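You operate a simulated robot arm through the tools that you are given. There is no shell and no other tool.

You are at the controls of a simulated robot arm. One attempt, no reset.

## Task
Put the vial from the slate bench on top of the teal wipe pack. Put the blue box from the slate bench on the speckled bench. Fetch the violet pad and set it on the brown bench. Take the jar and leave it on the white code card. Fetch the carton from the speckled bench and set it on the violet bench. Put the cartridge from the speckled bench on the top of the sand bench. Put the blue cartridge marked "57" from the ledge of the wall unit on the top of the brown bench and the blue cartridge that says "72" on the cream bench. Take the orange logger and leave it on the cream tray. Open the labels drawer, put the label that says "59" from the inside of the labels drawer on the grey plate and shut the drawer again. The order is free. Set down upright: jar, carton, cartridge, blue cartridge.

The check looks at the end state, three seconds after you hand in, the way a careful person would. Anything else that was tipped, shoved, dropped, spilled or broken makes it a failure.

## Robot
A 7-joint arm with a two-finger parallel gripper on a trunk, on a base that moves. Base frame: it is fixed to the floor where the robot stands at the start and does not move with it; the origin is under the middle of the robot, x ahead of it, y to its left, z up; the surface under the hand at the start is at about z = 880. Readings come in mm, rad, newtons and seconds.
With the tool pointing down near the work surface it reaches from about 300 to 720 mm from the robot's upright axis, wherever it stands. Its first joint turns from -2.897 to 2.897 rad. Places, roughly: blue box (13x7x6 cm) [600, 100, 900]; brown bench [1000, 1100, 900]; carton [3250, 250, 1000]; cartridge [3000, 500, 1000]; code card [1250, -750, 1000]; cream bench [1000, 6300, 900]; cream tray (16x12x3 cm) [-1400, 6900, 900]; grey plate (13x9x3 cm) [6100, -1300, 900]; jar (6x7x8 cm) [1400, -600, 900]; label [6000, -750, 500]; labels drawer [5900, -700, 600]; orange logger [-1250, 6500, 1000]; speckled bench [3700, 500, 900]; teal wipe pack [750, -500, 1000]; top of the brown bench [1000, 5600, 900]; top of the sand bench [3300, -700, 800]; vial [500, -250, 1000]; violet bench [1300, -100, 900]; violet pad (7x9x5 cm) [600, 200, 900]. Payload 3.43 kg.
The tool frame sits at the grasp point between the pads (the TCP): z along the fingers, y along the line on which they close. The tips reach 34 mm beyond it. The gripper opens to 128 mm. The fingers are 24 mm wide and 12 mm thick; the gripper's body (48 by 130 mm) begins 96 mm behind the TCP.
Orientation is told as [roll, pitch, yaw] about the base's x, y, z axes, in that order, counted from this pose: with the fingers straight down and closing along the base's y, the tool's x points along the base's -x, its y along +y and its z along -z.

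## Interface
- The arm moves only by the tool servo_tool. Its argument "plan" is a list of rows, each a list of 7 numbers: the shift along the tool's x, y, z in units of 250 mm (1.0 is 250 mm), then the turn, a rotation vector about the tool's x, y, z in units of 180 degrees (1.0 is 180 degrees), then the opening in per cent of the stroke, from 0 (shut) to 100 (fully open). In form: [[dx, dy, dz, wx, wy, wz, gripper], ...]. A call has 1 to 20 rows; each row is the pose to reach, as a shift and turn from the pose commanded when the call began, along the tool's axes at that moment. A call with a number of a shift or a turn outside -1 to 1 is refused whole. Each row takes 0.2 s and may step no farther than 50 mm and 0.15 rad from the row before; otherwise, or with a gripper value out of range, the whole call is refused. Where a pose cannot be reached the arm comes as near as it can. A force on the tool above 40 N (or 10 N above the force at the start of the call, whichever is more), or a blocked arm, ends the call early, and 0.2 s more pass. Each finger travels about 108 mm/s and halts on what it meets, pressing with about 33 N; the grip force reading is that of the motor and also rises with nothing between the fingers. The clock runs only during rows and for 0.2 s after the last one: add rows that repeat a pose to give the fingers time. The reply holds the time, the measured pose of the TCP, the force on the tool along the base axes, the opening and the grip force, in the units named above and with some noise, with the torque about the TCP (base axes, N m) and any sound that the robot's microphone picked up, and new pictures: "pictures" is both (left out), scene, wrist or none.
- Cameras (640 x 400 px; columns grow to the right, rows downward): "scene" is now at [-17.3, 101.9, 1533.5]; the picture's right is [-0.45, -0.90, 0.00], its down [-0.61, 0.30, -0.73] and it looks along [0.65, -0.33, -0.68] (base axes); focal length 293 px, centre (320, 200). "wrist" rides on the gripper at [76, -11, -160] in the tool frame; the picture's right is [0.15, 0.99, 0.00], its down [-0.88, 0.13, -0.46] and it looks along [-0.45, 0.07, 0.89] (tool axes); focal length 234 px, centre (320, 200). There is no depth. A picture from a camera that has moved, and an enlarged one, comes with that camera's place and axes in the base frame and with its lens.
- lift_body(by): slides the trunk up (or, below 0, down) by that many mm; the arm and the scene camera ride with it, the base frame stays. It gives what a move gives, with no picture.
- base_move(legs): drives the robot by 1 to 6 legs, each [ahead, left, turn to the left] in mm, mm and rad, along the robot's own axes; the way and the turn of a leg run together, so that a leg with both is an arc; at most 1500 mm and 3.142 rad a leg. The arm and the cameras ride along, it lands a little off, and it stops where it bumps. It gives what a move gives, and a new picture of the scene camera.
- aim_head(pan, tilt): turns the head with the scene camera to pan (to the left, within 1.501 rad either way) and tilt (down, from -0.506 to 1.204), counted from straight ahead of the robot. It gives what a move gives, and a new picture of the scene camera.
- zoom(camera, box): a new picture of the part [left, top, right, bottom] of that camera's present view, enlarged. No time passes.
- close_job(): hands the job in; it is judged then, once.

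Nothing tells you exact positions but the pictures and the camera data. Unless the task says otherwise, let go and move clear before handing in.

The tools are called after "Emit:" as name(argument=value, ...) on one line, values as JSON. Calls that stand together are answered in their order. servo_tool: Moves the arm, as the interface text tells. Its arguments: {"type":"object","properties":{"plan":{"type":"array"},"pictures":{"type":"string","enum":["both","scene","wrist","none"]}},"required":["plan"]} The other tools are called the same way: lift_body (by) moves the trunk up or down; base_move (legs) drives the base; aim_head (pan, tilt) turns the head that bears the scene camera; zoom (camera, box) takes an enlarged picture of a part of a camera's view; close_job () hands the job in.

At the start:

```text
time: 0.0
tool_pos: [380.8, -185.8, 1200.8]
tcp_rot: [-0.001, 0.001, 0.002]
ft_force: [0.7, -0.2, -0.1]
ft_torque: [-0.02, 0.0, 0.04]
width: 127.8
gripper_force: 0.1
trunk travel left (down, up): [-250.0, 74.0]
robot x, y, heading: [0.0, -1.4, -0.001]
head pan, tilt (commanded): [-0.461, 0.75]
```

scene: 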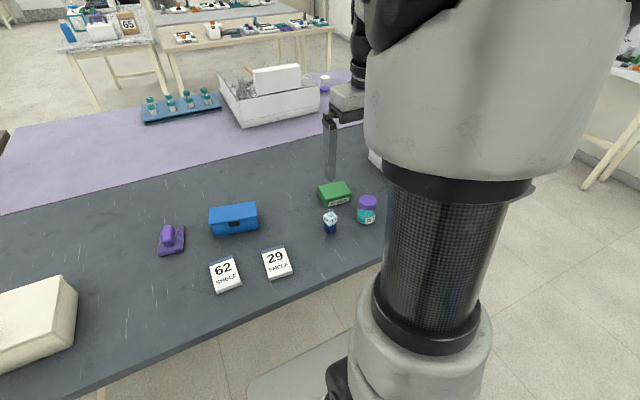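
wrist: 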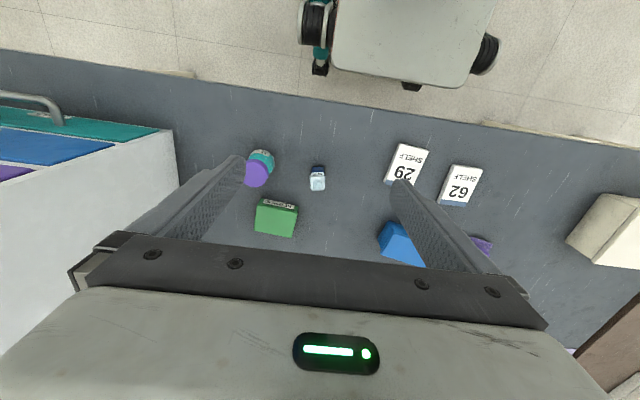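

I see the slate bench in front of me with a blue box, violet pad, small vial, green box, jar-like bottle and shelf cards; the violet bench adjoins behind it. First I look around with the head to map everything.

Emit:
aim_head(pan=0.6, tilt=0.6)

Emit:
aim_head(pan=0.0, tilt=0.5)

Emit:
aim_head(pan=-1.0, tilt=0.6)

```text
time: 1.3
tool_pos: [380.5, -186.4, 1200.6]
tcp_rot: [-0.002, 0.0, 0.0]
ft_force: [-0.6, 0.7, 0.2]
ft_torque: [-0.01, -0.02, -0.02]
width: 128.3
gripper_force: 0.0
trunk travel left (down, up): [-250.0, 74.0]
robot x, y, heading: [1.2, 3.1, -0.001]
head pan, tilt (commanded): [0.6, 0.6]
camera scene: at [-18.5, 188.7, 1546.4], right [0.56, -0.83, 0.0], down [-0.47, -0.32, -0.83], along [0.68, 0.47, -0.56], focal length 293 px, centre (320, 200)
```

scene: 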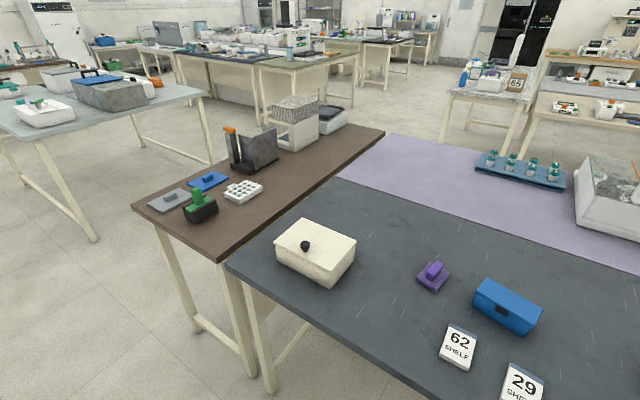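

```text
time: 2.3
tool_pos: [380.4, -187.0, 1199.4]
tcp_rot: [-0.001, 0.0, 0.0]
ft_force: [0.0, -1.0, -0.5]
ft_torque: [-0.04, -0.03, -0.02]
width: 127.9
gripper_force: 0.1
trunk travel left (down, up): [-250.0, 74.0]
robot x, y, heading: [-1.6, -0.9, 0.001]
head pan, tilt (commanded): [0.0, 0.499]
camera scene: at [-0.5, 138.9, 1555.5], right [0.0, -1.0, 0.0], down [-0.48, 0.0, -0.88], along [0.88, 0.0, -0.48], focal length 293 px, centre (320, 200)
```

scene: 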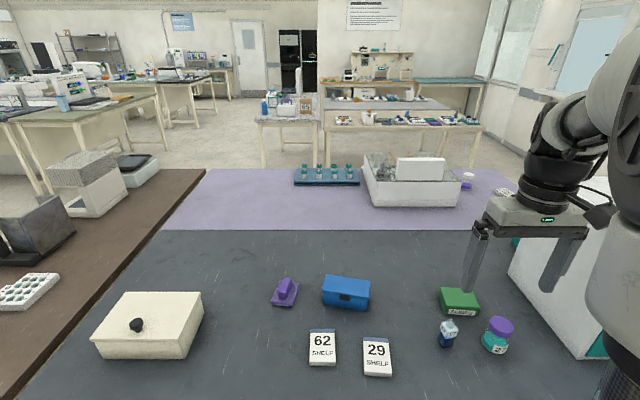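

```text
time: 3.6
tool_pos: [380.4, -184.8, 1200.0]
tcp_rot: [-0.003, 0.0, -0.001]
ft_force: [0.3, 0.4, 0.7]
ft_torque: [-0.01, 0.01, -0.01]
width: 128.0
gripper_force: 0.2
trunk travel left (down, up): [-250.0, 74.0]
robot x, y, heading: [-1.6, -1.8, 0.004]
head pan, tilt (commanded): [-1.0, 0.6]
camera scene: at [-43.7, 64.5, 1546.4], right [-0.84, -0.54, 0.0], down [-0.31, 0.48, -0.83], along [0.45, -0.69, -0.56], focal length 293 px, centre (320, 200)
```

scene: 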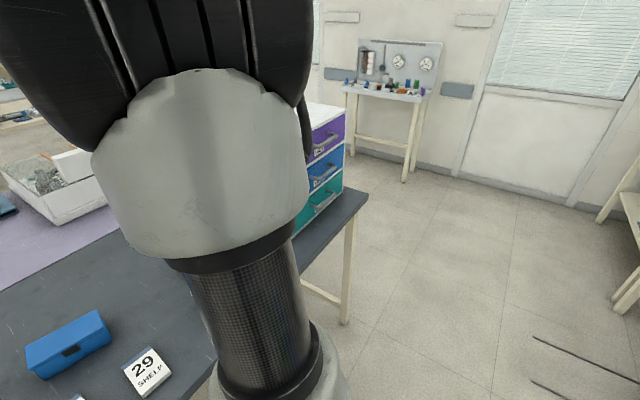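

The slate bench, brown bench (left), violet bench (behind), and a drawer unit on the right of the slate bench are visible. I zoom for detail.

Emit:
zoom(camera="wrist", box=[230, 130, 490, 270])

Emit:
aim_head(pan=0.0, tilt=0.5)

Emit:
zoom(camera="scene", box=[400, 140, 560, 240])

Emit:
zoom(camera="scene", box=[240, 240, 560, 400])

Emit:
zoom(camera="scene", box=[240, 60, 500, 200])

```text
2.46 times, centred on (360, 200) of wrist
camera zoom: at [304.7, -196.4, 1359.0], right [-0.15, 0.99, 0.0], down [0.88, 0.13, 0.46], along [0.45, 0.07, -0.89], focal length 576 px, centre (222, 200)
```

zoom: 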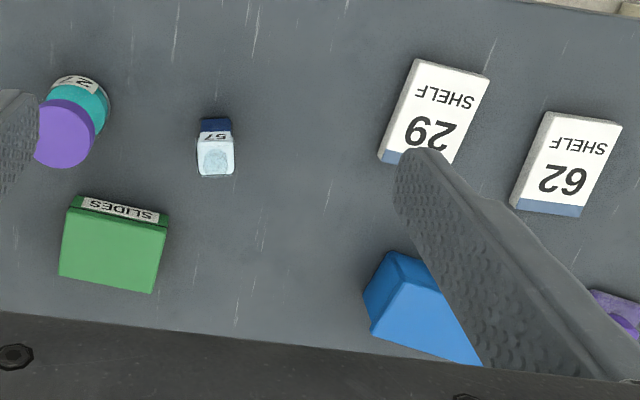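

```text
time: 4.8
tool_pos: [380.4, -186.3, 1199.9]
tcp_rot: [-0.002, 0.0, 0.001]
ft_force: [0.1, -0.6, 0.2]
ft_torque: [0.02, 0.0, -0.01]
width: 128.0
gripper_force: 0.1
trunk travel left (down, up): [-250.0, 74.0]
robot x, y, heading: [-1.3, 2.5, 0.003]
head pan, tilt (commanded): [0.0, 0.499]
camera scene: at [-0.5, 138.7, 1555.5], right [0.0, -1.0, 0.0], down [-0.48, 0.0, -0.88], along [0.88, 0.0, -0.48], focal length 293 px, centre (320, 200)
```

scene: 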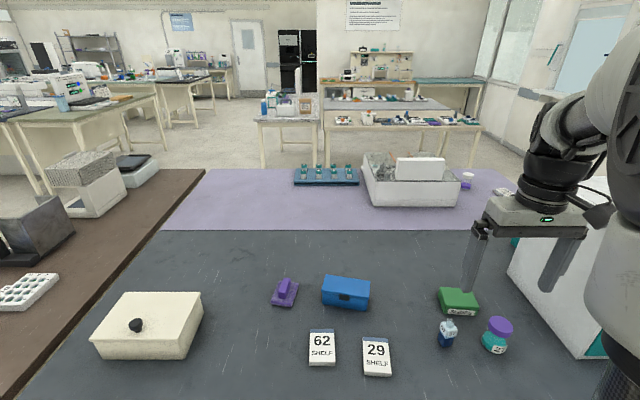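

```text
4.00 times, centred on (480, 190) of scene
camera zoom: at [-0.5, 138.7, 1555.5], right [0.0, -1.0, 0.0], down [-0.48, 0.0, -0.88], along [0.88, 0.0, -0.48], focal length 1172 px, centre (-320, 240)
```

zoom: 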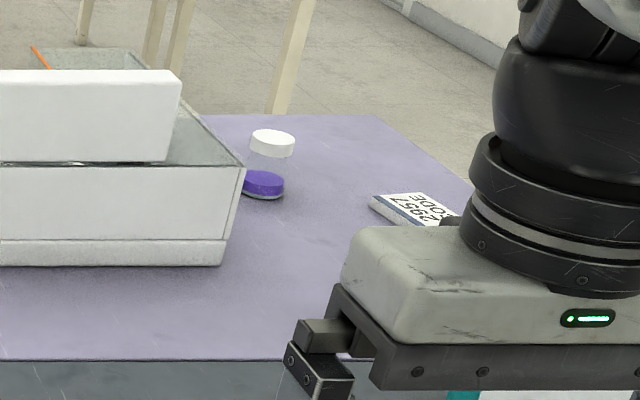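

```text
2.00 times, centred on (400, 320) of scene
camera zoom: at [-0.5, 138.7, 1555.5], right [0.0, -1.0, 0.0], down [-0.48, 0.0, -0.88], along [0.88, 0.0, -0.48], focal length 586 px, centre (160, -40)
```

zoom: 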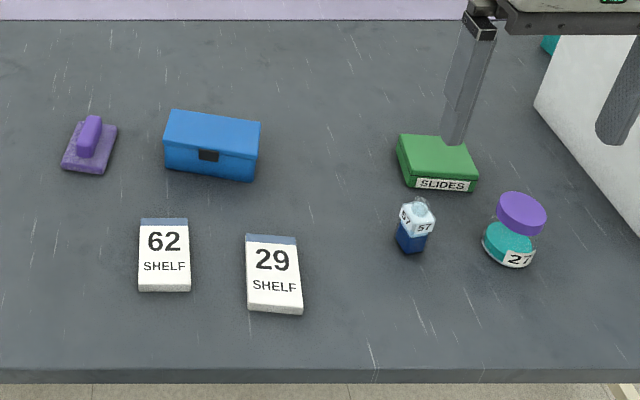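

```text
2.46 times, centred on (370, 130) of scene
camera zoom: at [-0.5, 138.7, 1555.5], right [0.0, -1.0, 0.0], down [-0.48, 0.0, -0.88], along [0.88, 0.0, -0.48], focal length 721 px, centre (197, 372)
```

zoom: 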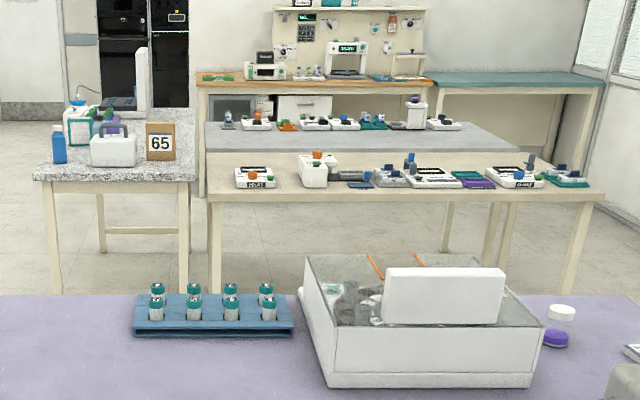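

I compute the "57" item near (502,-191) and the "27" bottle near (488,-309) on the slate bench. Let me look further around and zoom to identify which one is the vial.

Emit:
zoom(camera="scene", box=[420, 280, 530, 370])

Emit:
aim_head(pan=1.4, tilt=0.3)

Emit:
aim_head(pan=0.7, tilt=0.2)

Emit:
aim_head(pan=0.0, tilt=0.2)

Emit:
aim_head(pan=-1.45, tilt=0.3)

```text
4.44 times, centred on (475, 325) of scene
camera zoom: at [-0.5, 138.7, 1555.5], right [0.0, -1.0, 0.0], down [-0.48, 0.0, -0.88], along [0.88, 0.0, -0.48], focal length 1302 px, centre (-369, -356)
```

zoom: 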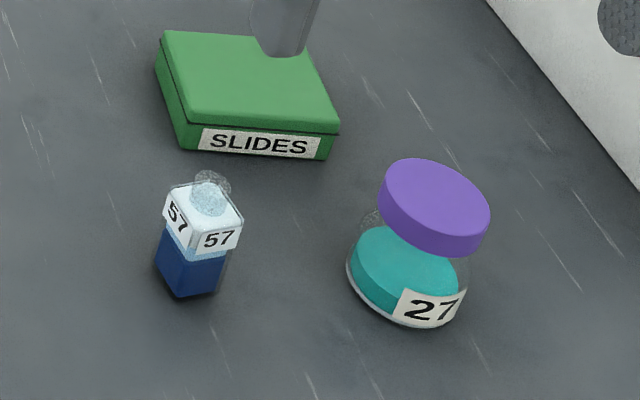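

```text
time: 6.4
tool_pos: [381.4, -185.8, 1199.9]
tcp_rot: [-0.002, 0.0, -0.002]
ft_force: [-0.6, -0.6, 0.6]
ft_torque: [0.02, 0.0, -0.02]
width: 127.7
gripper_force: 0.0
trunk travel left (down, up): [-250.0, 74.0]
robot x, y, heading: [-0.2, 6.5, -0.003]
head pan, tilt (commanded): [1.4, 0.3]
camera scene: at [-75.5, 230.8, 1573.9], right [0.99, -0.17, 0.0], down [-0.05, -0.29, -0.96], along [0.16, 0.94, -0.3], focal length 293 px, centre (320, 200)
```

scene: 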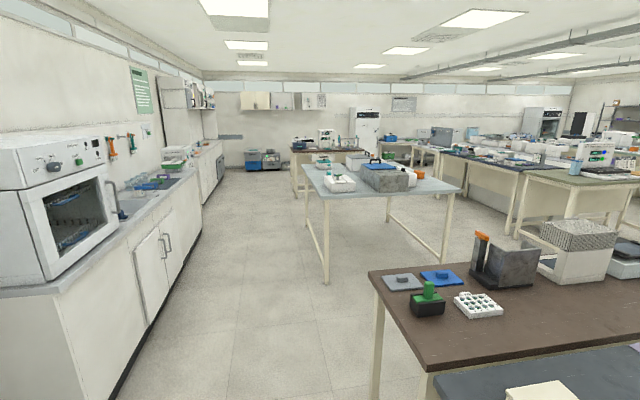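

```text
time: 7.5
tool_pos: [381.2, -185.9, 1200.5]
tcp_rot: [-0.001, 0.0, 0.0]
ft_force: [0.2, 0.7, 0.3]
ft_torque: [-0.02, 0.03, -0.01]
width: 127.9
gripper_force: 0.2
trunk travel left (down, up): [-250.0, 74.0]
robot x, y, heading: [3.3, -0.4, 0.001]
head pan, tilt (commanded): [0.7, 0.201]
camera scene: at [-20.3, 198.9, 1583.1], right [0.64, -0.76, 0.0], down [-0.15, -0.13, -0.98], along [0.75, 0.63, -0.2], focal length 293 px, centre (320, 200)
```

scene: 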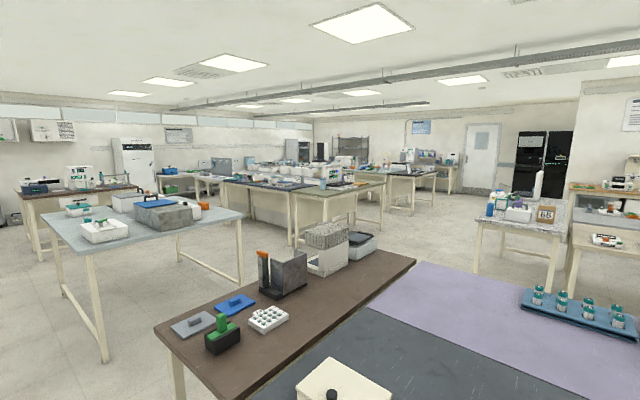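

```text
time: 8.5
tool_pos: [379.4, -186.5, 1199.8]
tcp_rot: [-0.001, 0.0, 0.001]
ft_force: [0.2, -0.8, -0.2]
ft_torque: [0.01, -0.04, 0.01]
width: 128.4
gripper_force: 0.0
trunk travel left (down, up): [-250.0, 74.0]
robot x, y, heading: [-1.3, -4.0, 0.002]
head pan, tilt (commanded): [0.0, 0.201]
camera scene: at [1.7, 138.9, 1583.2], right [0.0, -1.0, 0.0], down [-0.2, 0.0, -0.98], along [0.98, 0.0, -0.2], focal length 293 px, centre (320, 200)
```

scene: 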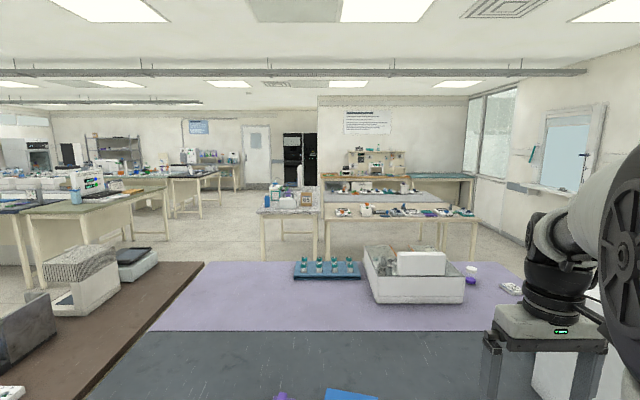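

```text
time: 10.1
tool_pos: [380.4, -186.3, 1200.4]
tcp_rot: [-0.003, 0.001, 0.001]
ft_force: [-0.2, 0.8, 0.4]
ft_torque: [0.05, 0.02, -0.02]
width: 128.0
gripper_force: 0.0
trunk travel left (down, up): [-250.0, 74.0]
robot x, y, heading: [2.9, 2.5, -0.001]
head pan, tilt (commanded): [-1.45, 0.3]
camera scene: at [-80.2, 46.1, 1573.9], right [-0.99, -0.12, 0.0], down [-0.04, 0.29, -0.96], along [0.12, -0.95, -0.3], focal length 293 px, centre (320, 200)
```

scene: 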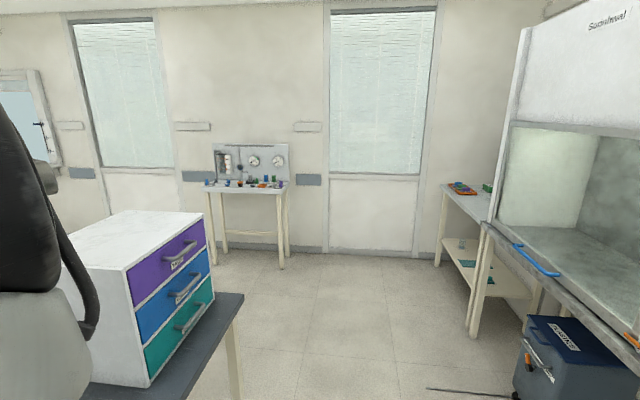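

The room is large. The small square "57" item is a vial and the round "27" one is a jar type (same as the jar on the violet bench). Let me zoom in on distant places to find the wall unit with blue cartridges.

Emit:
zoom(camera="scene", box=[190, 130, 320, 210])

Emit:
zoom(camera="scene", box=[420, 150, 640, 290])

Emit:
zoom(camera="scene", box=[40, 190, 260, 400])

Emit:
aim_head(pan=0.0, tilt=0.2)

Emit:
zoom(camera="scene", box=[240, 130, 500, 260])

Emit:
zoom(camera="scene", box=[320, 130, 420, 220])

```text
4.92 times, centred on (255, 170) of scene
camera zoom: at [-80.2, 46.1, 1573.9], right [-0.99, -0.12, 0.0], down [-0.04, 0.29, -0.96], along [0.12, -0.95, -0.3], focal length 1442 px, centre (640, 348)
```

zoom: 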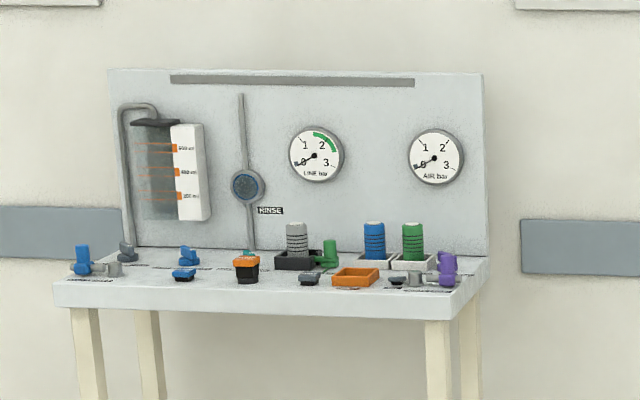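

```text
2.86 times, centred on (530, 220) of scene
camera zoom: at [-80.2, 46.1, 1573.9], right [-0.99, -0.12, 0.0], down [-0.04, 0.29, -0.96], along [0.12, -0.95, -0.3], focal length 837 px, centre (-280, 143)
```

zoom: 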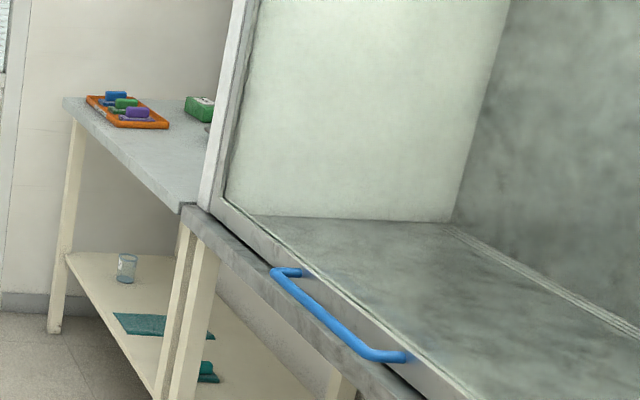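

```text
1.90 times, centred on (150, 295) of scene
camera zoom: at [-80.2, 46.1, 1573.9], right [-0.99, -0.12, 0.0], down [-0.04, 0.29, -0.96], along [0.12, -0.95, -0.3], focal length 558 px, centre (644, 19)
```

zoom: 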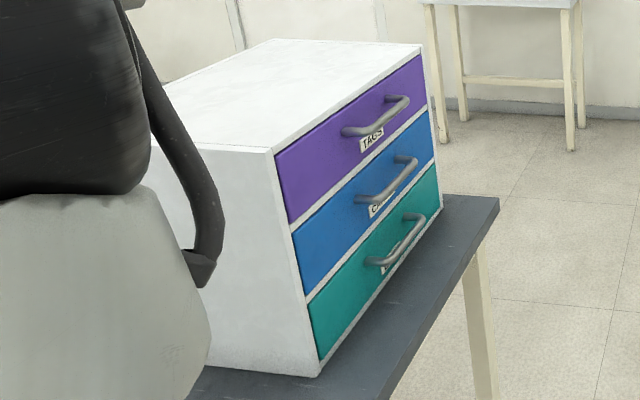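

```text
time: 11.7
tool_pos: [379.1, -186.1, 1199.6]
tcp_rot: [-0.001, 0.001, -0.002]
ft_force: [0.7, 0.4, -0.7]
ft_torque: [-0.01, 0.0, -0.05]
width: 128.0
gripper_force: 0.1
trunk travel left (down, up): [-250.0, 74.0]
robot x, y, heading: [-1.7, 1.5, 0.004]
head pan, tilt (commanded): [0.0, 0.201]
camera scene: at [1.7, 138.7, 1583.2], right [0.0, -1.0, 0.0], down [-0.2, 0.0, -0.98], along [0.98, 0.0, -0.2], focal length 293 px, centre (320, 200)
```

scene: 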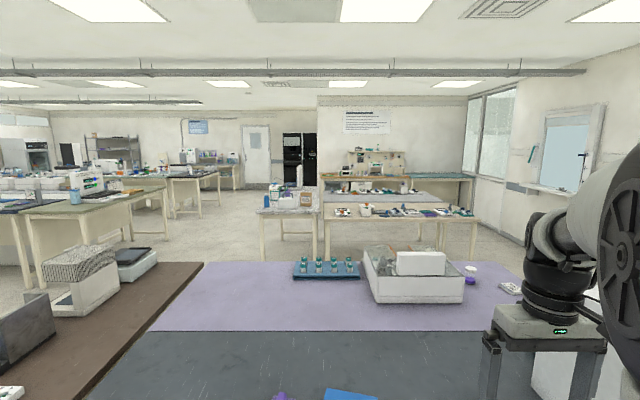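

```text
2.46 times, centred on (370, 195) of scene
camera zoom: at [1.7, 138.7, 1583.2], right [0.0, -1.0, 0.0], down [-0.2, 0.0, -0.98], along [0.98, 0.0, -0.2], focal length 721 px, centre (197, 212)
```

zoom: 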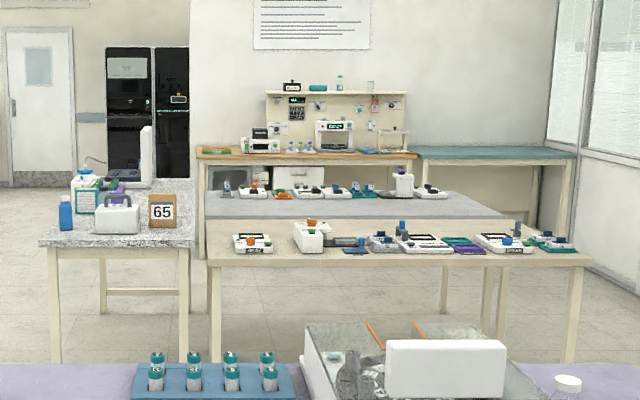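

```text
4.44 times, centred on (370, 175) of scene
camera zoom: at [1.7, 138.7, 1583.2], right [0.0, -1.0, 0.0], down [-0.2, 0.0, -0.98], along [0.98, 0.0, -0.2], focal length 1302 px, centre (98, 311)
```

zoom: 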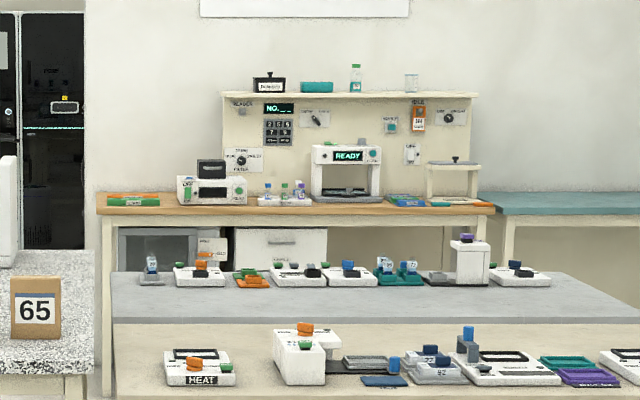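

The far bench has a cabinet with a white drawer beneath (labels drawer likely). Next I check the left side of the room for the wall unit ledge.

Emit:
aim_head(pan=1.4, tilt=0.2)

Emit:
zoom(camera="scene", box=[130, 60, 290, 190])

Emit:
zoom(camera="scene", box=[230, 60, 450, 190])

Emit:
zoom(camera="scene", box=[360, 220, 640, 390])

```text
time: 13.2
tool_pos: [381.5, -186.6, 1199.7]
tcp_rot: [-0.002, 0.0, 0.0]
ft_force: [0.0, -0.3, -0.2]
ft_torque: [0.03, 0.0, 0.01]
width: 127.8
gripper_force: 0.0
trunk travel left (down, up): [-250.0, 74.0]
robot x, y, heading: [2.8, 1.3, -0.002]
head pan, tilt (commanded): [1.4, 0.201]
camera scene: at [-75.6, 230.6, 1583.2], right [0.99, -0.17, 0.0], down [-0.03, -0.2, -0.98], along [0.17, 0.97, -0.2], focal length 293 px, centre (320, 200)
```

scene: 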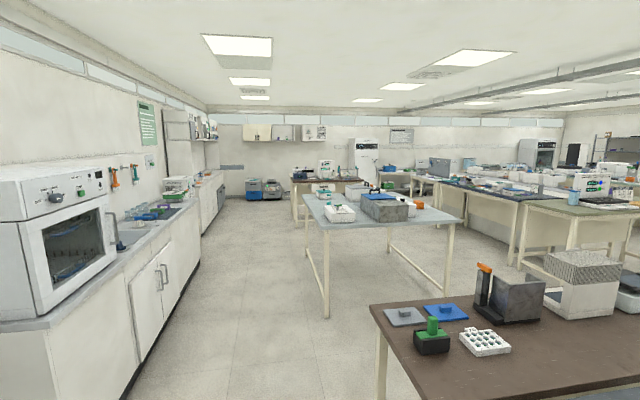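

```text
3.08 times, centred on (210, 125) of scene
camera zoom: at [-75.6, 230.6, 1583.2], right [0.99, -0.17, 0.0], down [-0.03, -0.2, -0.98], along [0.17, 0.97, -0.2], focal length 901 px, centre (658, 431)
```

zoom: 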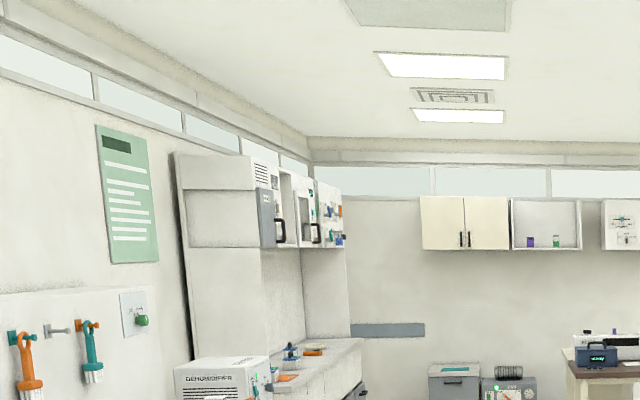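

```text
2.91 times, centred on (340, 125) of scene
camera zoom: at [-75.6, 230.6, 1583.2], right [0.99, -0.17, 0.0], down [-0.03, -0.2, -0.98], along [0.17, 0.97, -0.2], focal length 852 px, centre (262, 418)
```

zoom: 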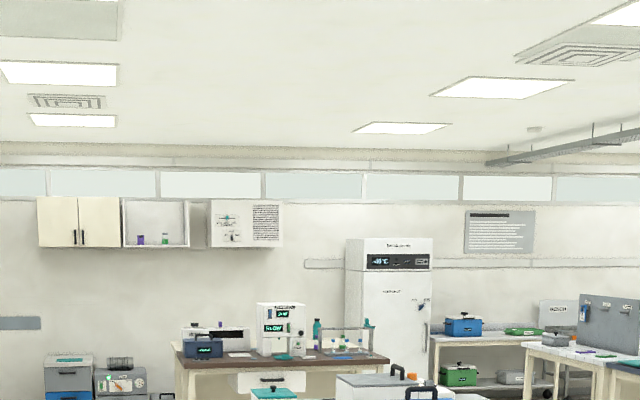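

```text
2.29 times, centred on (500, 305) of scene
camera zoom: at [-75.6, 230.6, 1583.2], right [0.99, -0.17, 0.0], down [-0.03, -0.2, -0.98], along [0.17, 0.97, -0.2], focal length 670 px, centre (-91, -40)
```

zoom: 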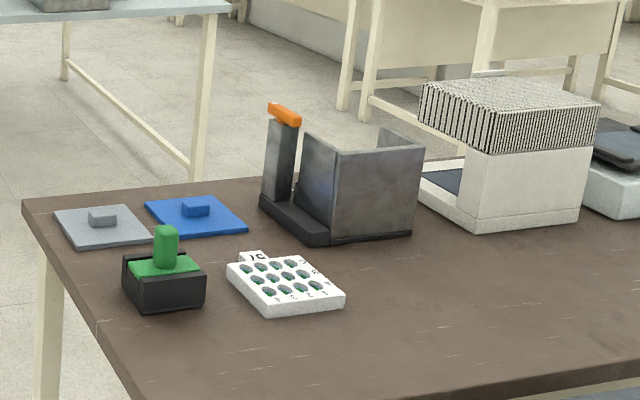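

The open wall cabinet with ledge is likely on the left wall near y≈6500. I'll begin with the vial: move above it and look with the wrist camera.

Emit:
servo_tool(plan=[[-0.09, -0.005, 0.14, 0, 0, 0, 100], [-0.18, -0.01, 0.28, 0, 0, 0, 100], [-0.27, -0.015, 0.42, 0, 0, 0, 100], [-0.36, -0.02, 0.56, 0, 0, 0, 100], [-0.36, -0.02, 0.56, 0, 0, 0, 100]], pictures="both")

Emit:
zoom(camera="wrist", box=[200, 80, 440, 230])

```text
time: 14.4
tool_pos: [472.1, -188.9, 1059.5]
tcp_rot: [-0.002, 0.002, -0.003]
ft_force: [0.7, -0.2, -0.4]
ft_torque: [-0.02, 0.01, 0.0]
width: 128.0
gripper_force: 0.1
trunk travel left (down, up): [-250.0, 74.0]
robot x, y, heading: [-1.5, -2.9, -0.001]
head pan, tilt (commanded): [1.4, 0.201]
camera scene: at [-75.4, 230.5, 1583.2], right [0.99, -0.17, 0.0], down [-0.03, -0.2, -0.98], along [0.17, 0.97, -0.2], focal length 293 px, centre (320, 200)
camera wrist: at [396.0, -199.3, 1219.2], right [-0.15, 0.99, 0.0], down [0.88, 0.13, 0.46], along [0.45, 0.07, -0.89], focal length 234 px, centre (320, 200)
```

scene: 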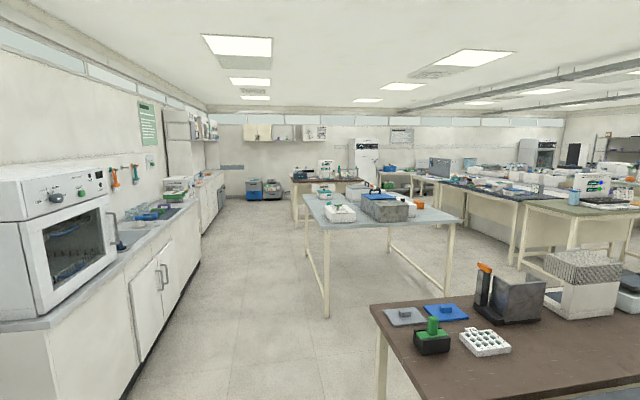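
wrist: 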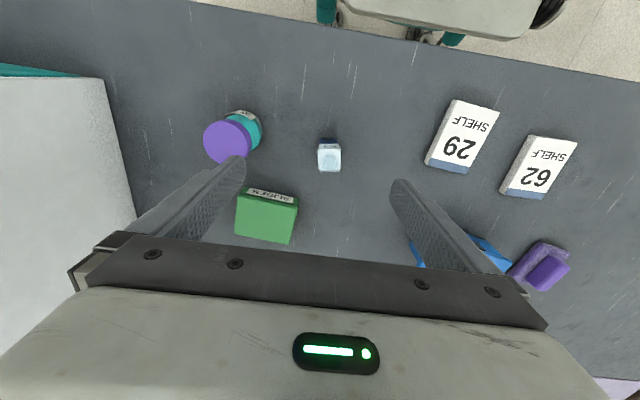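

```text
2.67 times, centred on (320, 155) of wrist
camera zoom: at [396.0, -199.3, 1219.2], right [-0.15, 0.99, 0.0], down [0.88, 0.13, 0.46], along [0.45, 0.07, -0.89], focal length 624 px, centre (320, 320)
```

zoom: 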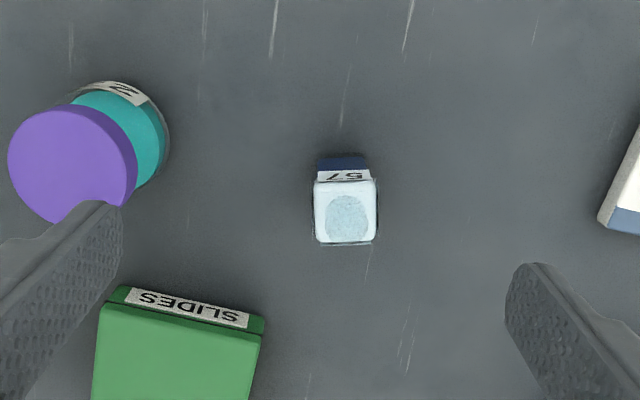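

I see the vial's centre near (484,-175), rotated about 11°. I align and lower partway, narrowing the fingers to clear the neighbouring jar.

Emit:
servo_tool(plan=[[-0.02, 0.03, 0.1, 0, 0, -0.03, 60], [-0.05, 0.06, 0.2, 0, 0, -0.06, 50], [-0.05, 0.06, 0.24, 0, 0, -0.06, 50], [-0.05, 0.06, 0.24, 0, 0, -0.06, 50]], pictures="wrist")

Emit:
zoom(camera="wrist", box=[200, 80, 440, 230])

Emit:
aim_head(pan=-0.3, tilt=0.8)

```text
time: 15.4
tool_pos: [483.4, -175.9, 999.7]
tcp_rot: [-0.001, 0.001, 0.189]
ft_force: [0.1, 0.5, -0.1]
ft_torque: [-0.04, -0.05, 0.0]
width: 64.1
gripper_force: 0.0
trunk travel left (down, up): [-250.0, 74.0]
robot x, y, heading: [2.0, 0.9, 0.002]
head pan, tilt (commanded): [1.4, 0.201]
camera wrist: at [410.9, -200.2, 1158.6], right [-0.33, 0.94, 0.0], down [0.84, 0.29, 0.46], along [0.43, 0.15, -0.89], focal length 234 px, centre (320, 200)
```

wrist: 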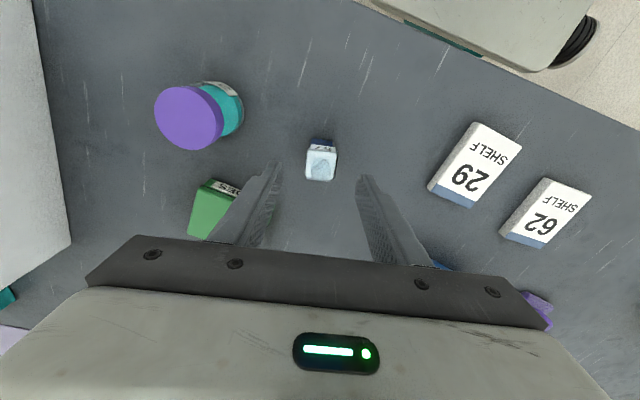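

```text
2.67 times, centred on (320, 155) of wrist
camera zoom: at [410.9, -200.2, 1158.6], right [-0.33, 0.94, 0.0], down [0.84, 0.29, 0.46], along [0.43, 0.15, -0.89], focal length 624 px, centre (320, 320)
```

zoom: 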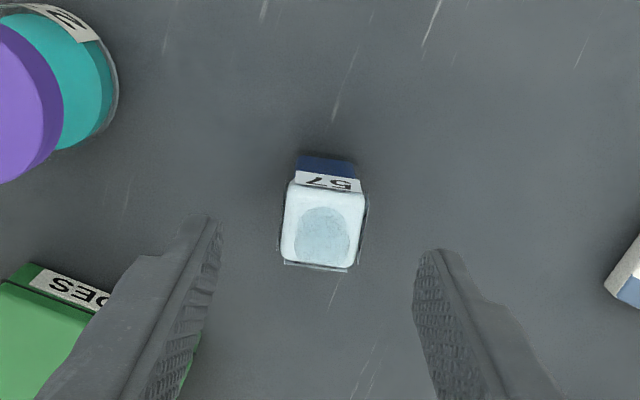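

```text
time: 17.1
tool_pos: [483.5, -175.7, 1000.1]
tcp_rot: [-0.001, 0.0, 0.188]
ft_force: [0.1, 0.7, 1.2]
ft_torque: [0.0, 0.01, 0.0]
width: 64.1
gripper_force: 0.2
trunk travel left (down, up): [-250.0, 74.0]
robot x, y, heading: [-1.4, -0.2, 0.003]
head pan, tilt (commanded): [-0.3, 0.799]
camera scene: at [-14.4, 115.0, 1529.5], right [-0.3, -0.96, 0.0], down [-0.68, 0.21, -0.7], along [0.67, -0.21, -0.72], focal length 293 px, centre (320, 200)
```

scene: 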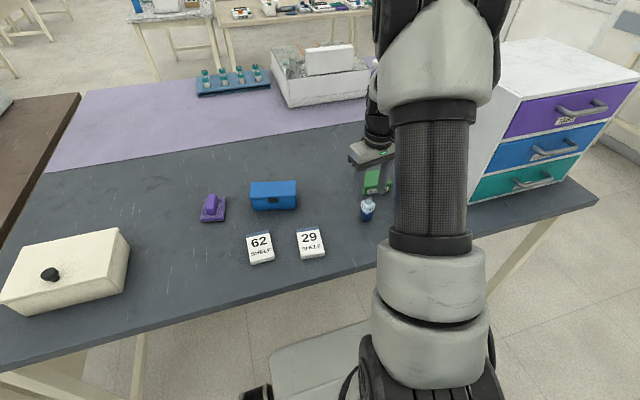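

The vial is centred between the fingers. I descend and grip it.

Emit:
servo_tool(plan=[[0.01, 0.004, 0.12, 0, 0, 0, 50], [0.01, 0.004, 0.24, 0, 0, 0, 50], [0.01, 0.004, 0.315, 0, 0, 0, 50], [0.01, 0.004, 0.315, 0, 0, 0, 50]], pictures="wrist")

Emit:
zoom(camera="scene", box=[300, 130, 460, 240])

```text
time: 18.1
tool_pos: [481.7, -177.1, 921.9]
tcp_rot: [-0.001, 0.001, 0.187]
ft_force: [0.2, 0.4, -0.5]
ft_torque: [-0.01, 0.01, 0.04]
width: 63.9
gripper_force: 0.0
trunk travel left (down, up): [-250.0, 74.0]
robot x, y, heading: [-0.4, 2.0, 0.001]
head pan, tilt (commanded): [-0.3, 0.799]
camera wrist: at [408.7, -201.4, 1080.5], right [-0.33, 0.94, 0.0], down [0.84, 0.29, 0.46], along [0.43, 0.15, -0.89], focal length 234 px, centre (320, 200)
```

wrist: 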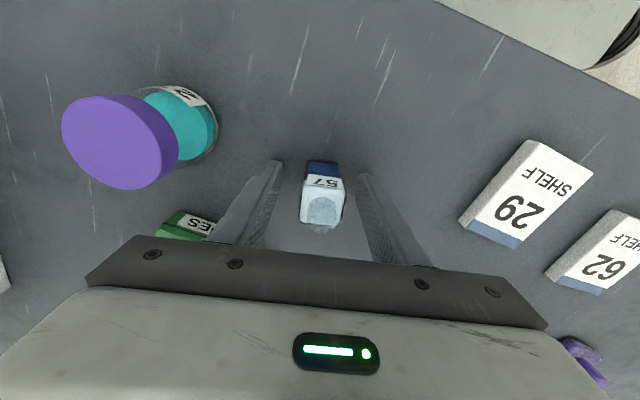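

```text
3.64 times, centred on (380, 185) of scene
camera zoom: at [-14.4, 114.9, 1529.5], right [-0.3, -0.96, 0.0], down [-0.68, 0.21, -0.7], along [0.67, -0.21, -0.72], focal length 1065 px, centre (102, 254)
```

zoom: 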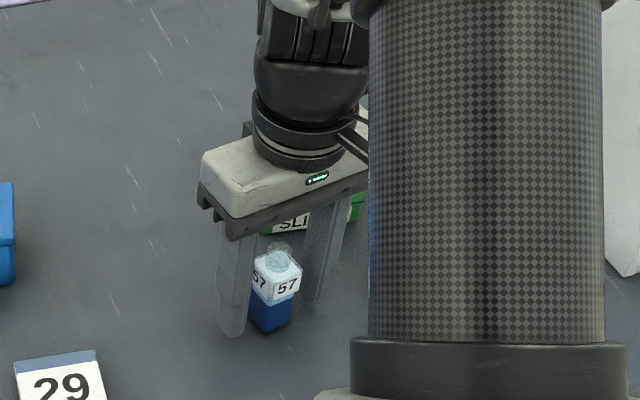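

The fingers straddle the vial. Closing and lifting.

Emit:
servo_tool(plan=[[0, 0, 0, 0, 0, 0, 20], [0, 0, 0, 0, 0, 0, 0], [0, 0, 0, 0, 0, 0, 0], [0, 0, 0, 0, 0, 0, 0]], pictures="wrist")

Emit:
servo_tool(plan=[[0, 0, -0.12, 0, 0, 0, 0], [0, 0, -0.3, 0, 0, 0, 0], [0, 0, -0.5, 0, 0, 0, 0], [0, 0, -0.7, 0, 0, 0, 0], [0, 0, -0.9, 0, 0, 0, 0], [0, 0, -1.0, 0, 0, 0, 0]], pictures="both")

```text
time: 19.1
tool_pos: [481.0, -177.3, 921.6]
tcp_rot: [-0.002, -0.002, 0.188]
ft_force: [-0.3, 1.0, -0.4]
ft_torque: [0.05, 0.0, 0.01]
width: 29.0
gripper_force: 33.5
trunk travel left (down, up): [-250.0, 74.0]
robot x, y, heading: [1.3, 1.1, 0.001]
head pan, tilt (commanded): [-0.3, 0.799]
camera wrist: at [408.7, -201.4, 1080.7], right [-0.33, 0.94, 0.0], down [0.84, 0.29, 0.46], along [0.43, 0.15, -0.89], focal length 234 px, centre (320, 200)
```

wrist: 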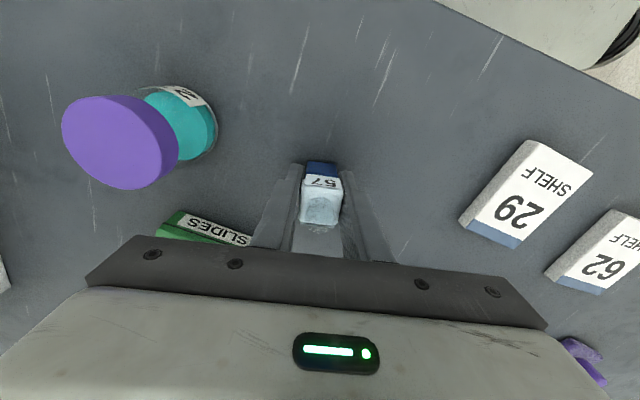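

```text
time: 20.5
tool_pos: [478.8, -176.3, 1170.3]
tcp_rot: [0.0, 0.001, 0.189]
ft_force: [-0.4, -0.6, -0.2]
ft_torque: [0.04, -0.01, -0.02]
width: 28.9
gripper_force: 33.3
trunk travel left (down, up): [-250.0, 74.0]
robot x, y, heading: [-1.5, -0.2, 0.003]
head pan, tilt (commanded): [-0.3, 0.799]
camera scene: at [-14.6, 115.0, 1529.5], right [-0.3, -0.96, 0.0], down [-0.68, 0.21, -0.7], along [0.67, -0.21, -0.72], focal length 293 px, centre (320, 200)
camera wrist: at [405.9, -200.6, 1329.3], right [-0.33, 0.94, 0.0], down [0.84, 0.29, 0.46], along [0.43, 0.15, -0.89], focal length 234 px, centre (320, 200)
```

scene: 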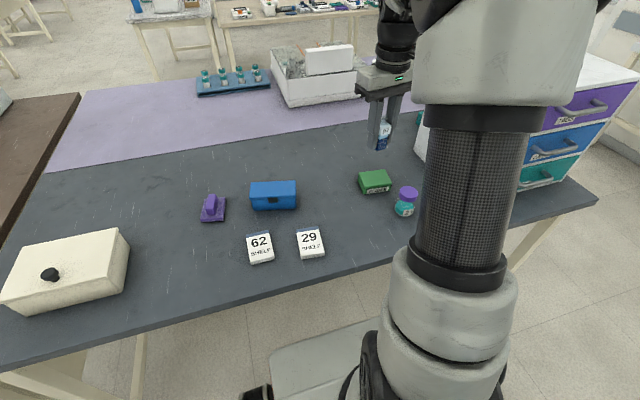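
wrist: 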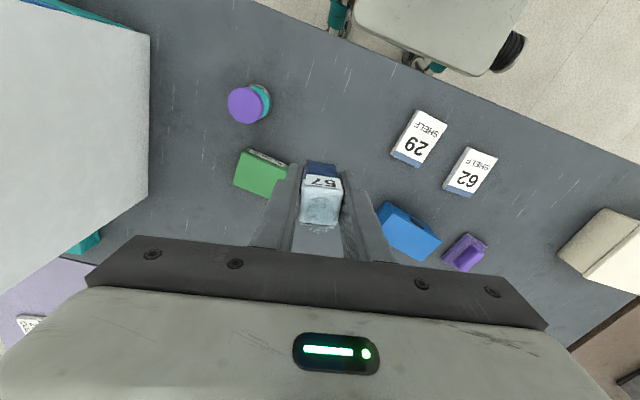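

The vial is held. The wipe pack seems to lie behind the drawer unit (its corner peeks out at about (880,-580)); I retract the arm and drive around the right end of the bench to see it.

Emit:
servo_tool(plan=[[0.15, 0, -0.1, 0, 0, 0.03, 0], [0.3, 0.05, -0.2, 0, 0, 0.06, 0], [0.4, 0.1, -0.2, 0, 0, 0.06, 0]], pictures="none")

Emit:
base_move(legs=[[-50, -1500, 0], [0, 0, 1.5708]])

Emit:
aim_head(pan=-0.6, tilt=0.5)

```text
time: 21.3
tool_pos: [374.4, -165.6, 1220.6]
tcp_rot: [0.0, -0.001, 0.001]
ft_force: [-0.7, 0.3, -0.5]
ft_torque: [0.01, 0.0, -0.01]
width: 29.2
gripper_force: 33.2
trunk travel left (down, up): [-250.0, 74.0]
robot x, y, heading: [3.2, 1.8, 0.005]
head pan, tilt (commanded): [-0.3, 0.799]
```

```text
refused: leg 1 is longer than a leg can be; nothing moved
```

```text
time: 22.1
tool_pos: [374.3, -165.8, 1221.1]
tcp_rot: [-0.001, 0.0, 0.0]
ft_force: [0.0, -0.5, -0.3]
ft_torque: [0.0, 0.01, -0.01]
width: 29.0
gripper_force: 33.0
trunk travel left (down, up): [-250.0, 74.0]
robot x, y, heading: [0.4, -1.4, 0.001]
head pan, tilt (commanded): [-0.6, 0.499]
camera scene: at [-16.4, 87.4, 1555.4], right [-0.56, -0.83, 0.0], down [-0.4, 0.27, -0.88], along [0.72, -0.5, -0.48], focal length 293 px, centre (320, 200)
```

scene: 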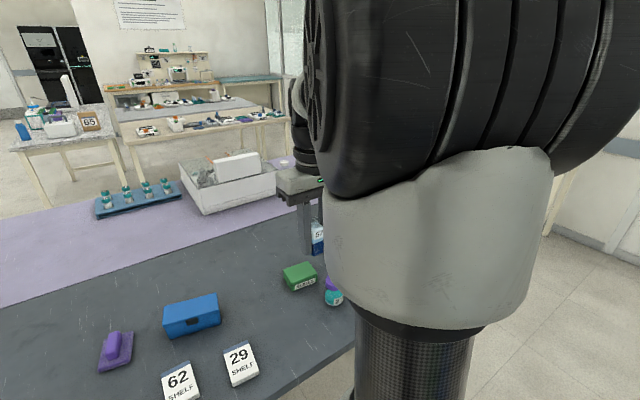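

Legs need shortening. I back off a bit, then slide right and turn.

Emit:
base_move(legs=[[-150, 0, 0], [0, -1450, 0], [0, 0, 1.5708]])

```text
time: 41.0
tool_pos: [-3.8, -1039.5, 1221.6]
tcp_rot: [-0.002, 0.0, 1.624]
ft_force: [0.4, -0.6, -0.8]
ft_torque: [0.0, -0.02, 0.01]
width: 29.3
gripper_force: 32.5
trunk travel left (down, up): [-250.0, 74.0]
robot x, y, heading: [-148.5, -1422.9, 1.626]
head pan, tilt (commanded): [-0.6, 0.499]
camera scene: at [-238.9, -1444.4, 1555.5], right [0.85, -0.52, 0.0], down [-0.25, -0.41, -0.88], along [0.46, 0.75, -0.48], focal length 293 px, centre (320, 200)
```

scene: 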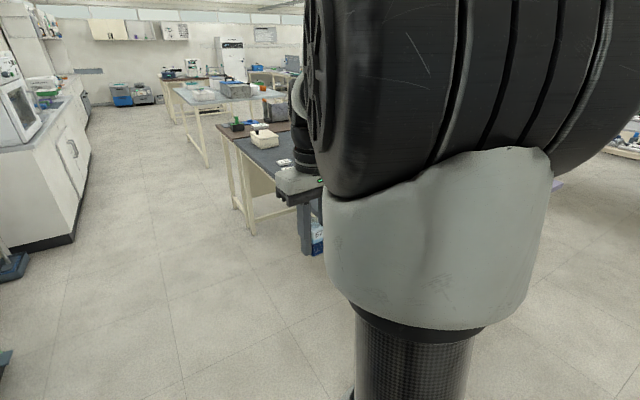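

Now I correct heading and slide right to be beside the bench's right end at x≈850.

Emit:
base_move(legs=[[-80, 0, -0.055], [0, -1000, 0]])

Emit:
aim_head(pan=0.0, tilt=0.6)

```text
time: 51.2
tool_pos: [985.5, -1132.2, 1220.1]
tcp_rot: [-0.004, 0.001, 1.564]
ft_force: [-0.7, 0.5, 0.0]
ft_torque: [0.0, 0.01, -0.01]
width: 28.9
gripper_force: 33.3
trunk travel left (down, up): [-250.0, 74.0]
robot x, y, heading: [812.5, -1507.3, 1.562]
head pan, tilt (commanded): [-0.6, 0.499]
camera scene: at [725.8, -1521.4, 1555.5], right [0.82, -0.57, 0.0], down [-0.27, -0.39, -0.88], along [0.5, 0.72, -0.48], focal length 293 px, centre (320, 200)
```

scene: 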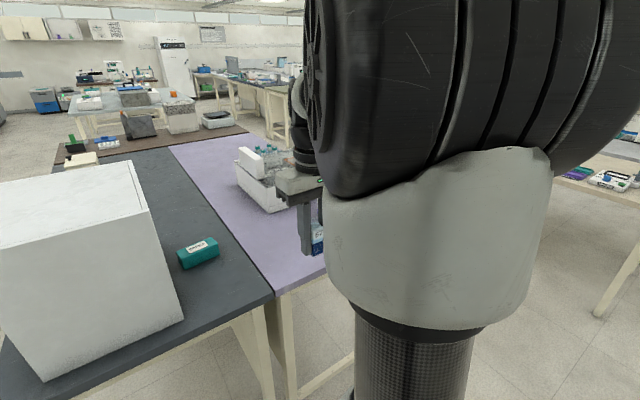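

```text
time: 52.2
tool_pos: [984.5, -1131.7, 1221.5]
tcp_rot: [-0.001, -0.001, 1.563]
ft_force: [0.0, 0.2, -0.5]
ft_torque: [0.01, 0.03, 0.0]
width: 29.4
gripper_force: 33.3
trunk travel left (down, up): [-250.0, 74.0]
robot x, y, heading: [816.9, -1506.4, 1.568]
head pan, tilt (commanded): [0.0, 0.6]
camera scene: at [674.6, -1507.7, 1546.4], right [1.0, -0.01, 0.0], down [0.0, -0.56, -0.83], along [0.01, 0.83, -0.56], focal length 293 px, centre (320, 200)
```

scene: 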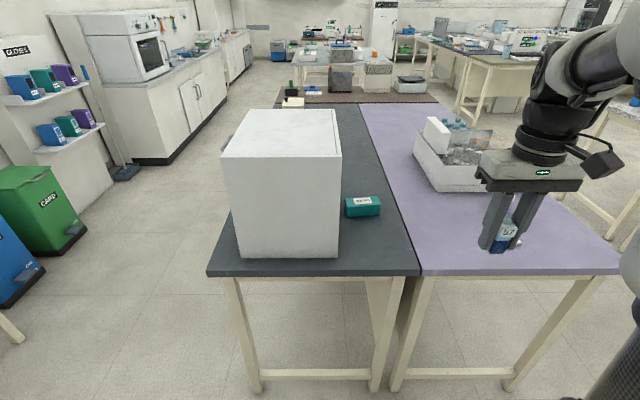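

The teal wipe pack lies at about (844,-610) behind the drawer unit. I zoom and then approach.

Emit:
zoom(camera="scene", box=[310, 160, 430, 240])

Emit:
base_move(legs=[[240, 0, 0]])

```text
5.00 times, centred on (370, 200) of scene
camera zoom: at [674.6, -1507.7, 1546.4], right [1.0, -0.01, 0.0], down [0.0, -0.56, -0.83], along [0.01, 0.83, -0.56], focal length 1465 px, centre (70, 200)
```

zoom: 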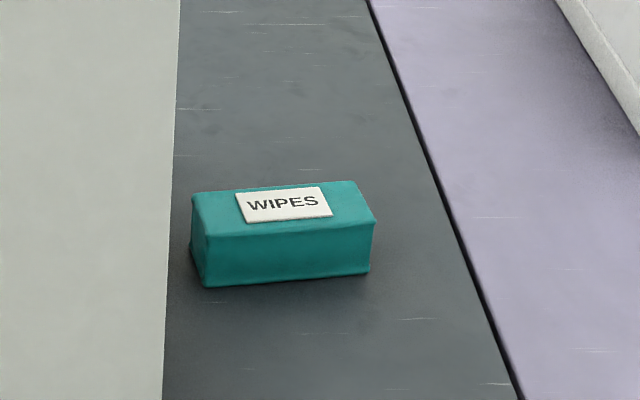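

```text
time: 54.0
tool_pos: [986.9, -893.7, 1221.4]
tcp_rot: [-0.002, -0.001, 1.562]
ft_force: [-0.1, -0.3, -0.6]
ft_torque: [-0.03, 0.01, -0.02]
width: 29.2
gripper_force: 32.8
trunk travel left (down, up): [-250.0, 74.0]
robot x, y, heading: [815.8, -1270.4, 1.56]
head pan, tilt (commanded): [0.0, 0.6]
camera scene: at [676.2, -1268.1, 1546.4], right [1.0, -0.01, 0.0], down [0.0, -0.57, -0.82], along [0.01, 0.82, -0.57], focal length 293 px, centre (320, 200)
```

scene: 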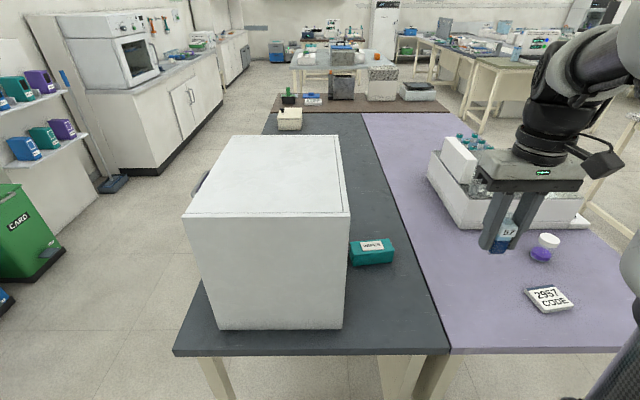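

The pack's top is at z≈927, centred near (845,-605). I carry the vial over and check with the wrist camera before lowering.

Emit:
servo_tool(plan=[[-0.15, 0.09, 0, 0, 0, 0, 0], [-0.3, 0.18, 0, 0, 0, 0, 0], [-0.45, 0.27, 0, 0, 0, 0, 0], [-0.6, 0.36, 0, 0, 0, 0, 0], [-0.75, 0.45, 0, 0, 0, 0, 0], [-0.9, 0.5, 0, 0, 0, 0, 0], [-1.0, 0.5, 0.1, 0, 0, 0, 0], [-1.0, 0.5, 0.2, 0, 0, 0, 0], [-1.0, 0.5, 0.2, 0, 0, 0, 0]], pictures="both")

Emit:
zoom(camera="scene", box=[280, 160, 480, 290])

```text
time: 56.0
tool_pos: [865.7, -642.4, 1168.5]
tcp_rot: [0.0, 0.001, 1.561]
ft_force: [0.5, 0.9, 0.5]
ft_torque: [-0.02, 0.04, 0.01]
width: 29.4
gripper_force: 33.3
trunk travel left (down, up): [-250.0, 74.0]
robot x, y, heading: [817.3, -1268.7, 1.564]
head pan, tilt (commanded): [0.0, 0.6]
camera scene: at [676.2, -1268.4, 1546.4], right [1.0, -0.01, 0.0], down [0.0, -0.56, -0.83], along [0.01, 0.83, -0.56], focal length 293 px, centre (320, 200)
camera wrist: at [876.9, -717.9, 1328.1], right [-0.99, -0.14, 0.0], down [-0.12, 0.88, 0.46], along [-0.06, 0.45, -0.89], focal length 234 px, centre (320, 200)
```

scene: 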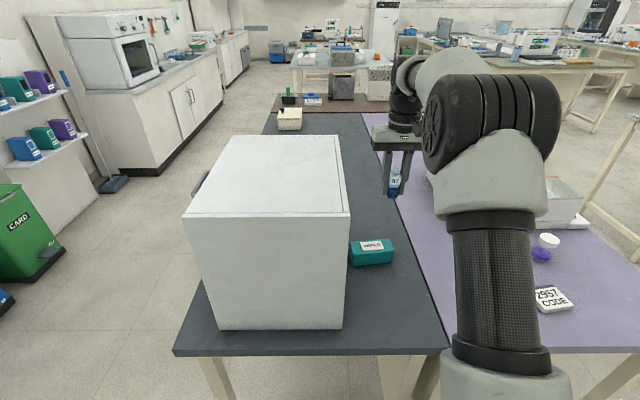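
wrist: 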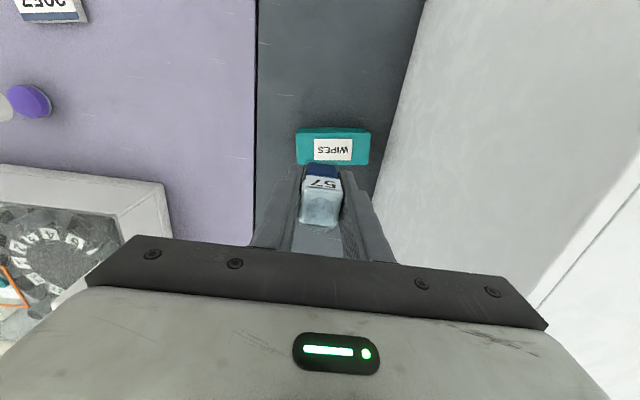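

```text
3.08 times, centred on (380, 225) of scene
camera zoom: at [676.2, -1268.4, 1546.4], right [1.0, -0.01, 0.0], down [0.0, -0.56, -0.83], along [0.01, 0.83, -0.56], focal length 901 px, centre (135, 123)
```

zoom: 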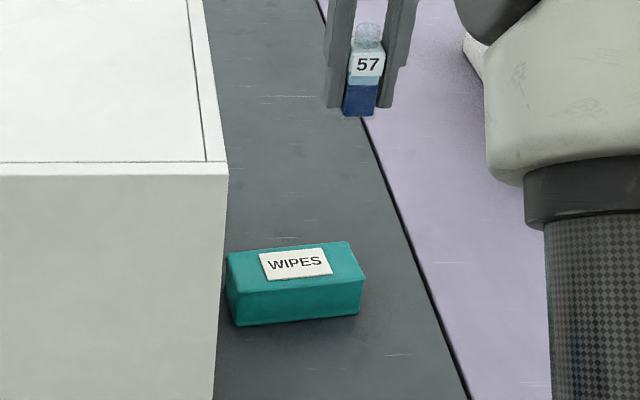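

Emit:
zoom(camera="wrist", box=[250, 100, 410, 200])

```text
4.00 times, centred on (330, 150) of wrist
camera zoom: at [876.9, -717.9, 1328.1], right [-0.99, -0.14, 0.0], down [-0.12, 0.88, 0.46], along [-0.06, 0.45, -0.89], focal length 937 px, centre (280, 400)
```

zoom: 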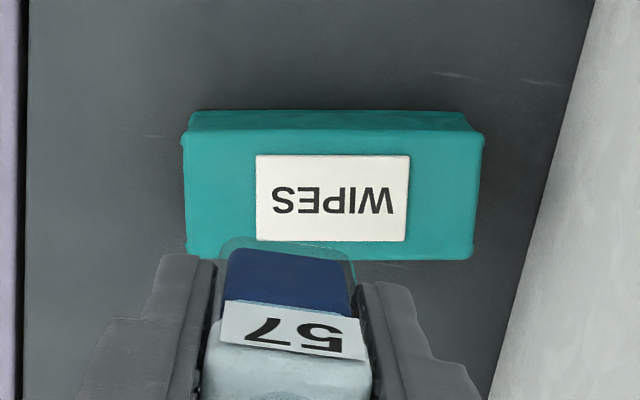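

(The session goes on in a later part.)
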